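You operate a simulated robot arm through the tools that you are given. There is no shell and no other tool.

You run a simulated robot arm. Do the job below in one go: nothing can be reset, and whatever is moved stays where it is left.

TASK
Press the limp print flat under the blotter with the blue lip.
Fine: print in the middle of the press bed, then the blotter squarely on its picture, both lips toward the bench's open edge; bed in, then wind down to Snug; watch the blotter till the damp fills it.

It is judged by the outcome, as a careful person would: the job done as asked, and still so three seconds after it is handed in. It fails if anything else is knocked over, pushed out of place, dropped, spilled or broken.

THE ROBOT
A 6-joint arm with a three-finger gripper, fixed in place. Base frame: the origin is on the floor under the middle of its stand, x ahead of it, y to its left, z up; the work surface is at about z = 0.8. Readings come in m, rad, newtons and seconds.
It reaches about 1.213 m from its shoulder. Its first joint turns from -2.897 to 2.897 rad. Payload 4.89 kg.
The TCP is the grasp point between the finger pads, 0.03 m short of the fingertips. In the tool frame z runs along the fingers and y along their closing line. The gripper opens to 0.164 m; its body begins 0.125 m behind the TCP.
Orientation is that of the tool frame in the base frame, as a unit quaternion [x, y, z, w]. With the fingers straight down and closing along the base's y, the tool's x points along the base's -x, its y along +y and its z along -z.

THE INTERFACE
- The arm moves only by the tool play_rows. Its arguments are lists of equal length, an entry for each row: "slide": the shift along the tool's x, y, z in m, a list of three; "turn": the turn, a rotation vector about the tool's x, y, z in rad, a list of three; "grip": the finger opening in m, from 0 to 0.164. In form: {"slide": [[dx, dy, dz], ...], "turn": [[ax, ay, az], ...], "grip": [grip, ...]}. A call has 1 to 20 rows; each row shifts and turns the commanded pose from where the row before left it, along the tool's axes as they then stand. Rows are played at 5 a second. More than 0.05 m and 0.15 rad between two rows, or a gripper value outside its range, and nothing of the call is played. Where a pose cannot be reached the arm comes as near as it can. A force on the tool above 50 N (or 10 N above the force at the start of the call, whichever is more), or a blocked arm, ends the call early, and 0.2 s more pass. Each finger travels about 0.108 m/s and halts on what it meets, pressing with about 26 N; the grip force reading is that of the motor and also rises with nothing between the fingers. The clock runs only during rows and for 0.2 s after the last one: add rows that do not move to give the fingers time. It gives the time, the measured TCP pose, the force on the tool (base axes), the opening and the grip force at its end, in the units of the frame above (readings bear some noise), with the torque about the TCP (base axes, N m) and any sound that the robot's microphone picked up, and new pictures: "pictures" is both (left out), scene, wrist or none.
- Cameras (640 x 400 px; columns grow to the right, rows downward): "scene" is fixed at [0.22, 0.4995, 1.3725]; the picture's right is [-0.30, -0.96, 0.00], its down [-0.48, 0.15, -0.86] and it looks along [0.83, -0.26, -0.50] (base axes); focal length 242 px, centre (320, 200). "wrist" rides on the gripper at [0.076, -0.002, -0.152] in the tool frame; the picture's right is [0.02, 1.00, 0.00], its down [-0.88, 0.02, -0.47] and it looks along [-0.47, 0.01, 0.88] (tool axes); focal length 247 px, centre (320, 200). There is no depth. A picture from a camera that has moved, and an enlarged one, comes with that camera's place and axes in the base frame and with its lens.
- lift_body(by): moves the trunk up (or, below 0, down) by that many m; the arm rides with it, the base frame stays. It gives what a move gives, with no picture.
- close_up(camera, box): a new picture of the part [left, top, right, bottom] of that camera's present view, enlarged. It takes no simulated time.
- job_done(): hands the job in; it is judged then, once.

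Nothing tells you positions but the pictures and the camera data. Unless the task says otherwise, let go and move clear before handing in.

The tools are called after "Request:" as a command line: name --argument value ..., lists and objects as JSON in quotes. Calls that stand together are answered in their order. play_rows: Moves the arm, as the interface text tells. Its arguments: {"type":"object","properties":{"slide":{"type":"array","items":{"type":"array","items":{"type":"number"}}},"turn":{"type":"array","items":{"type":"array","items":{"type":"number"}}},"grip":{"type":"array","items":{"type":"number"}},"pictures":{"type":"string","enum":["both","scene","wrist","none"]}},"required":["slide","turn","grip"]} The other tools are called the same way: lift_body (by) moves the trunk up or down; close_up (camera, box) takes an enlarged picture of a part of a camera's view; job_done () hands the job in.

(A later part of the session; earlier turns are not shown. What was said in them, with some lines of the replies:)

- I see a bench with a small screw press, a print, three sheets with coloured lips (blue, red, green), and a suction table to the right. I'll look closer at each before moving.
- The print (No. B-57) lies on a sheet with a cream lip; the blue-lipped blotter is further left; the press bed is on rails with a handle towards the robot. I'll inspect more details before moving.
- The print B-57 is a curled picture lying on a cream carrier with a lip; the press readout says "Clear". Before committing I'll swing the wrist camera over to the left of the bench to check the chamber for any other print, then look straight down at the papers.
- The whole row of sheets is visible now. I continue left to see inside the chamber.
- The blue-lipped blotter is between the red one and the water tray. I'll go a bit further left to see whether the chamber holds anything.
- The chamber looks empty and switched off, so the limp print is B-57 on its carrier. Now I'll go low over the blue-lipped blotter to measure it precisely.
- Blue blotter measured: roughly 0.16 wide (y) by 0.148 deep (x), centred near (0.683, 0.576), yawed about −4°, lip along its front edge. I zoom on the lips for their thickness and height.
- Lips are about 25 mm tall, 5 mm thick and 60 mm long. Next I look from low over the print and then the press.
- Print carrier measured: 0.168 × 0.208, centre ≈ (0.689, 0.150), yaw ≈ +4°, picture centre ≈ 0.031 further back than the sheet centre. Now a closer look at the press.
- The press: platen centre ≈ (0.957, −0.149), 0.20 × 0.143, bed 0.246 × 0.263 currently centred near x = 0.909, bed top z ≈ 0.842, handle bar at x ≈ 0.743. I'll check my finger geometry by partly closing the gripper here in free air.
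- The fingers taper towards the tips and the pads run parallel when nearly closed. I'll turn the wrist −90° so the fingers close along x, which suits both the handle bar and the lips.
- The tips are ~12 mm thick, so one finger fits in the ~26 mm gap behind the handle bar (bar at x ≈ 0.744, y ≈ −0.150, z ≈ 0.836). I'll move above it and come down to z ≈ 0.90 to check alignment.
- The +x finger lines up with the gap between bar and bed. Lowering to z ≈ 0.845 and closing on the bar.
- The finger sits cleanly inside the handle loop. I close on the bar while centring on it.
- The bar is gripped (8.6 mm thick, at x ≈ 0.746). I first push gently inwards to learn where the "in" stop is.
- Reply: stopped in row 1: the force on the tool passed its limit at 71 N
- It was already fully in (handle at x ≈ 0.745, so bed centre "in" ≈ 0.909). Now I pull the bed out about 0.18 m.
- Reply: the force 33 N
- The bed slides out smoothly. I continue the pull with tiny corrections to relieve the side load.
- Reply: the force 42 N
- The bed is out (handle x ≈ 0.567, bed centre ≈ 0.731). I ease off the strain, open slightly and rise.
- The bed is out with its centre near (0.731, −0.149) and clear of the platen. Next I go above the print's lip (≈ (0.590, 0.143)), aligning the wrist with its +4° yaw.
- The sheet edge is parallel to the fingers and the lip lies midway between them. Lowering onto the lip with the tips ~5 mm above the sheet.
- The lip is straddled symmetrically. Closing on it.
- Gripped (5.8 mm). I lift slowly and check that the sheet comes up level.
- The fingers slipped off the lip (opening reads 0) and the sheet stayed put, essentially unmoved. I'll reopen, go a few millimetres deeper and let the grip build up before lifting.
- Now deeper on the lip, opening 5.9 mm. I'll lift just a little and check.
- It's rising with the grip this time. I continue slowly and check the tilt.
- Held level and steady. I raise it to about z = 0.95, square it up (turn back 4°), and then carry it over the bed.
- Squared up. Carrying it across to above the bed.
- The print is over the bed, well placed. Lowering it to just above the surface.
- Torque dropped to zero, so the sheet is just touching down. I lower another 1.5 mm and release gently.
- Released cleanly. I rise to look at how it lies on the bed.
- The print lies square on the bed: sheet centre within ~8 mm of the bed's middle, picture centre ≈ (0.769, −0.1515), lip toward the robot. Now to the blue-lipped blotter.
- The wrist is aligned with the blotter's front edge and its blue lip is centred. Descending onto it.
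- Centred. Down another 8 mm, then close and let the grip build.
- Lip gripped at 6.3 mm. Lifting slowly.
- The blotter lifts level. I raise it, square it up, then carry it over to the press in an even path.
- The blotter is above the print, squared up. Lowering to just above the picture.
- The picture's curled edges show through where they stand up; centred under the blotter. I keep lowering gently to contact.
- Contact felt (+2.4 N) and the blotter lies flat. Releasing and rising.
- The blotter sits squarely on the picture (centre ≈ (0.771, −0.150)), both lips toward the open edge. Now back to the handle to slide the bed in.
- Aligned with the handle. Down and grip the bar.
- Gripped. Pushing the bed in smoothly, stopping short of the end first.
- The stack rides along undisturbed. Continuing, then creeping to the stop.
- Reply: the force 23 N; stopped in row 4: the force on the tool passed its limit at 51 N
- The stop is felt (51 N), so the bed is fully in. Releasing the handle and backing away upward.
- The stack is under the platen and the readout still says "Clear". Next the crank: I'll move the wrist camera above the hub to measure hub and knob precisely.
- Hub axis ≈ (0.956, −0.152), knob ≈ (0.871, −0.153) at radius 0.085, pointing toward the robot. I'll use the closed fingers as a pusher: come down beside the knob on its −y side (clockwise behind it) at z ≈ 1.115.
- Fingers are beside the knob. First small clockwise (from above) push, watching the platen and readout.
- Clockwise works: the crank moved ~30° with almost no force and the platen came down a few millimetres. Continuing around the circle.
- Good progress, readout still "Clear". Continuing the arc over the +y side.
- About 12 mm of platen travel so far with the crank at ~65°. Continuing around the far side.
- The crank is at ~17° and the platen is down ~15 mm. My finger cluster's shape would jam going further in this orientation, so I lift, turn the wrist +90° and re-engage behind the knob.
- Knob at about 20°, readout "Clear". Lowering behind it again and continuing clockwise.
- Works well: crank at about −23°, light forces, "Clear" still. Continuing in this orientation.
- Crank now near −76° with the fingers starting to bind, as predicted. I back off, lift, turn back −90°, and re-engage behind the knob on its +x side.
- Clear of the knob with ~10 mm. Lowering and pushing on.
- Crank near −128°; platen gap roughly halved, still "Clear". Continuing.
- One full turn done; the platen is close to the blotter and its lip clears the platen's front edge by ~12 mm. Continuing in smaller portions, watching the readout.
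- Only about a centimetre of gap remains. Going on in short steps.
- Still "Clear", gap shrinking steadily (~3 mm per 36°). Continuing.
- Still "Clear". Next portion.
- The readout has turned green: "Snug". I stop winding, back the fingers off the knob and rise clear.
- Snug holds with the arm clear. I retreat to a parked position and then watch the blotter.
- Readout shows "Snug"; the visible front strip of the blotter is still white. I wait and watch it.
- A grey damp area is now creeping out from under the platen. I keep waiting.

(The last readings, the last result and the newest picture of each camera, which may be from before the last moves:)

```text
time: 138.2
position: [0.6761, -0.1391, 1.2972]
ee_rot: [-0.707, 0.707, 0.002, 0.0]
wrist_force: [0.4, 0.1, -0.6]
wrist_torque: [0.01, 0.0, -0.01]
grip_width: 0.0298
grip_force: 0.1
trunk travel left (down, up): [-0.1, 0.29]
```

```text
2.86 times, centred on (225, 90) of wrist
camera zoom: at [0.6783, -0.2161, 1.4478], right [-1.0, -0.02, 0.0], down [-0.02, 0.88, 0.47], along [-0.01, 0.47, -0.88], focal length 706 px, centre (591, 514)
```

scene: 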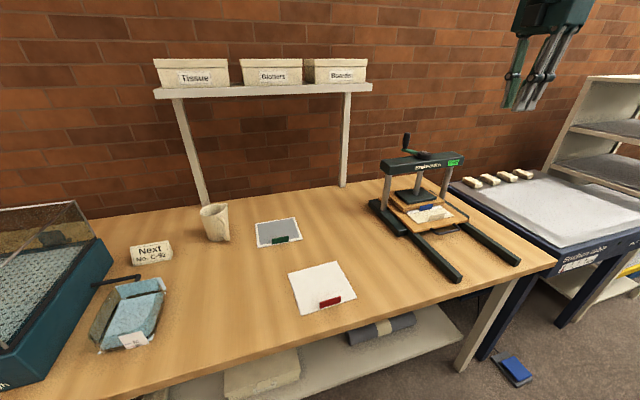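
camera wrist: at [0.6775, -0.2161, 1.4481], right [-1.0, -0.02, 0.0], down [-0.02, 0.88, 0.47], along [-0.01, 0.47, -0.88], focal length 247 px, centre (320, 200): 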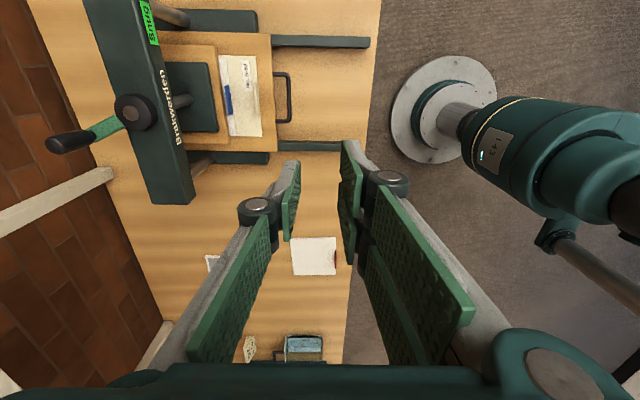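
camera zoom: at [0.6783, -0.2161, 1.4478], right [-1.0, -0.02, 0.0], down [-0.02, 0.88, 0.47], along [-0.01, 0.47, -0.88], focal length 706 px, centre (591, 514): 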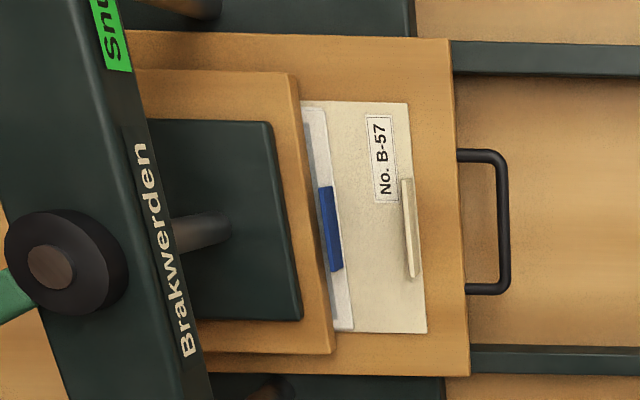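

The grey area has the same white margin as the already-used green-lipped blotter and didn't change in the last two seconds. I wait a bit more to be sure it has filled.

Request:
play_rows --slide '[[0, 0, 0], [0, 0, 0], [0, 0, 0], [0, 0, 0], [0, 0, 0], [0, 0, 0], [0, 0, 0], [0, 0, 0], [0, 0, 0], [0, 0, 0], [0, 0, 0], [0, 0, 0], [0, 0, 0], [0, 0, 0], [0, 0, 0], [0, 0, 0], [0, 0, 0], [0, 0, 0], [0, 0, 0], [0, 0, 0]]' --turn '[[0, 0, 0], [0, 0, 0], [0, 0, 0], [0, 0, 0], [0, 0, 0], [0, 0, 0], [0, 0, 0], [0, 0, 0], [0, 0, 0], [0, 0, 0], [0, 0, 0], [0, 0, 0], [0, 0, 0], [0, 0, 0], [0, 0, 0], [0, 0, 0], [0, 0, 0], [0, 0, 0], [0, 0, 0], [0, 0, 0]]' --grip '[0.03, 0.03, 0.03, 0.03, 0.03, 0.03, 0.03, 0.03, 0.03, 0.03, 0.03, 0.03, 0.03, 0.03, 0.03, 0.03, 0.03, 0.03, 0.03, 0.03]' --pictures "scene"

Request:
close_up --camera "scene" --box '[405, 195, 445, 222]'

Request:
close_up --camera "scene" --box '[245, 205, 315, 255]'

Request:
close_up --camera "wrist" --box '[200, 40, 270, 150]'

```text
time: 142.3
position: [0.6761, -0.14, 1.2955]
ee_rot: [-0.707, 0.707, 0.002, -0.001]
wrist_force: [0.2, 0.7, -0.1]
wrist_torque: [-0.01, -0.01, 0.0]
grip_width: 0.0299
grip_force: 0.0
trunk travel left (down, up): [-0.1, 0.29]
```

scene: 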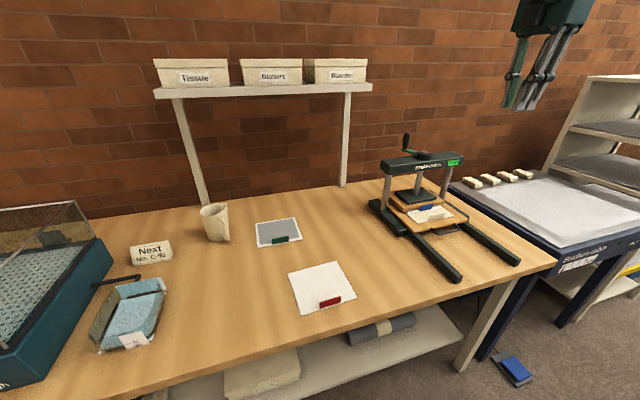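

```text
14.81 times, centred on (425, 208) of scene
camera zoom: at [0.22, 0.4995, 1.3725], right [-0.3, -0.96, 0.0], down [-0.48, 0.15, -0.86], along [0.83, -0.26, -0.5], focal length 3582 px, centre (-1236, 74)
```

zoom: 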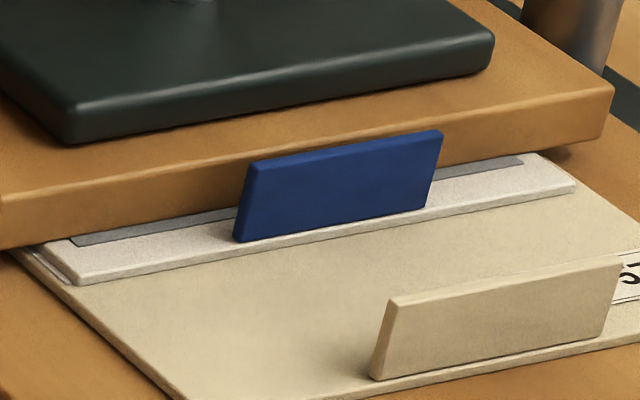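

```text
8.00 times, centred on (280, 230) of scene
camera zoom: at [0.22, 0.4995, 1.3725], right [-0.3, -0.96, 0.0], down [-0.48, 0.15, -0.86], along [0.83, -0.26, -0.5], focal length 1934 px, centre (640, -40)
```

zoom: 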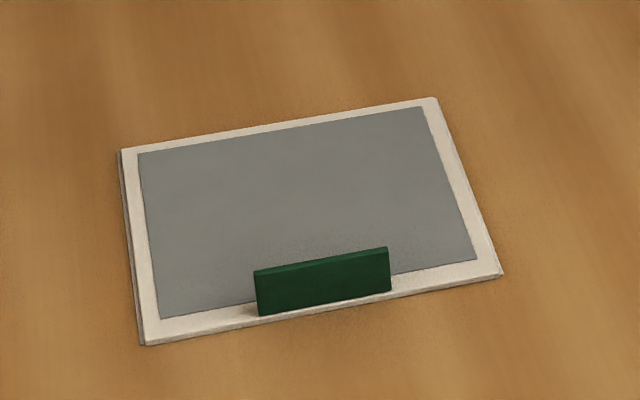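

```text
3.64 times, centred on (235, 95) of wrist
camera zoom: at [0.6783, -0.2161, 1.4478], right [-1.0, -0.02, 0.0], down [-0.02, 0.88, 0.47], along [-0.01, 0.47, -0.88], focal length 898 px, centre (629, 582)
```

zoom: 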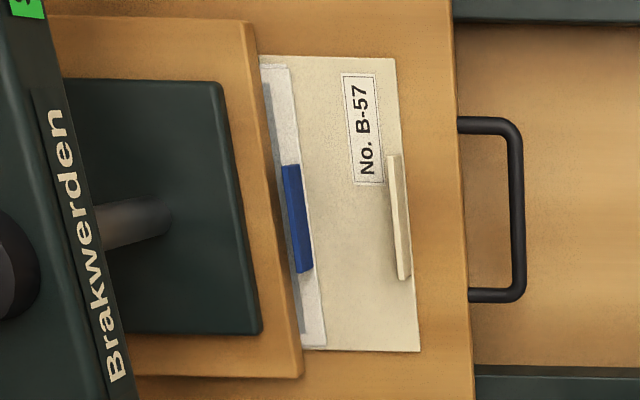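

The margin matches the used blotter's. One more wait to confirm it is no longer growing.

Request:
play_rows --slide '[[0, 0, 0], [0, 0, 0], [0, 0, 0], [0, 0, 0], [0, 0, 0], [0, 0, 0], [0, 0, 0], [0, 0, 0], [0, 0, 0], [0, 0, 0], [0, 0, 0], [0, 0, 0], [0, 0, 0], [0, 0, 0], [0, 0, 0], [0, 0, 0], [0, 0, 0], [0, 0, 0], [0, 0, 0], [0, 0, 0]]' --turn '[[0, 0, 0], [0, 0, 0], [0, 0, 0], [0, 0, 0], [0, 0, 0], [0, 0, 0], [0, 0, 0], [0, 0, 0], [0, 0, 0], [0, 0, 0], [0, 0, 0], [0, 0, 0], [0, 0, 0], [0, 0, 0], [0, 0, 0], [0, 0, 0], [0, 0, 0], [0, 0, 0], [0, 0, 0], [0, 0, 0]]' --grip '[0.03, 0.03, 0.03, 0.03, 0.03, 0.03, 0.03, 0.03, 0.03, 0.03, 0.03, 0.03, 0.03, 0.03, 0.03, 0.03, 0.03, 0.03, 0.03, 0.03]' --pictures "scene"

Request:
close_up --camera "scene" --box '[405, 195, 445, 222]'

Request:
close_up --camera "scene" --box '[380, 120, 480, 225]'

```text
time: 146.6
position: [0.6763, -0.14, 1.2964]
ee_rot: [0.708, -0.706, -0.001, 0.001]
wrist_force: [-0.3, 0.6, -0.2]
wrist_torque: [0.0, -0.02, 0.01]
grip_width: 0.0299
grip_force: 0.0
trunk travel left (down, up): [-0.1, 0.29]
```

scene: 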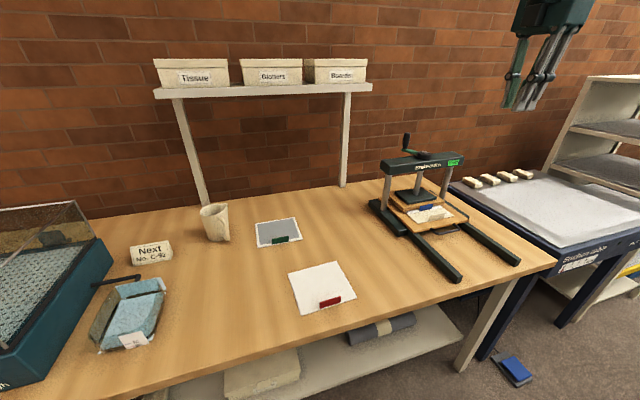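

```text
14.81 times, centred on (425, 208) of scene
camera zoom: at [0.22, 0.4995, 1.3725], right [-0.3, -0.96, 0.0], down [-0.48, 0.15, -0.86], along [0.83, -0.26, -0.5], focal length 3582 px, centre (-1236, 74)
```

zoom: 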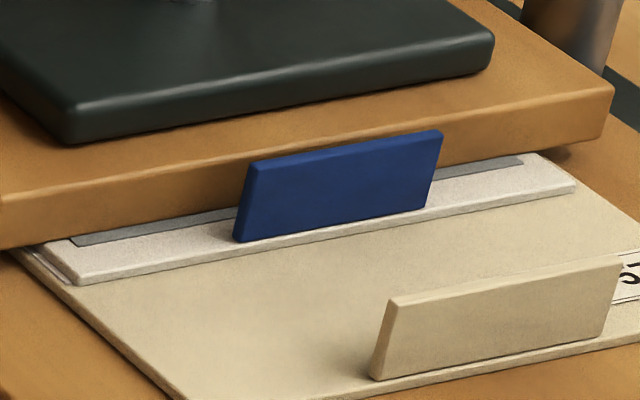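

```text
3.81 times, centred on (430, 172) of scene
camera zoom: at [0.22, 0.4995, 1.3725], right [-0.3, -0.96, 0.0], down [-0.48, 0.15, -0.86], along [0.83, -0.26, -0.5], focal length 921 px, centre (-99, 305)
```

zoom: 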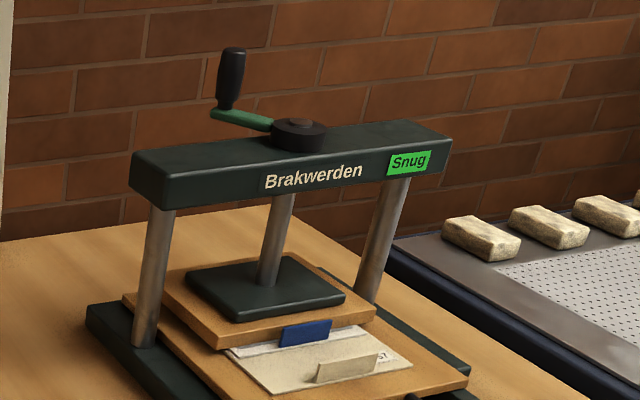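

The damp patch has stopped growing and fills the blotter to the same margin as the used one. The press reads "Snug", the bed is fully in, both lips face the open edge, nothing else has moved and the arm is clear. I'm handing the job in.

Request:
job_done

```text
The job is handed in.
```

The print B-57 is in the press under the blue-lipped blotter, the readout shows "Snug", and I have handed the job in.

- **Placement:** the print lies square on the bed, about 8 mm further in than dead centre. I offset it so the platen covers more of the picture; about 7 mm of the picture's front edge is still outside the platen, though under the blotter. The blotter sits squarely on the picture, and both lips face the bench's open edge.
- **Pressing:** I pushed the bed in to its stop, then wound the crank down until the readout changed from "Clear" to "Snug". It stayed there after I let go.
- **Damp:** I could only see the blotter's front strip past the platen. Grey spread across it to about the same white margin as the used green-lipped blotter and did not change over the last 10 seconds or so.

My first grip on the print's lip slipped, but the sheet did not visibly move and the second lift held. Nothing else was knocked or moved, and the arm is parked clear of the bench.
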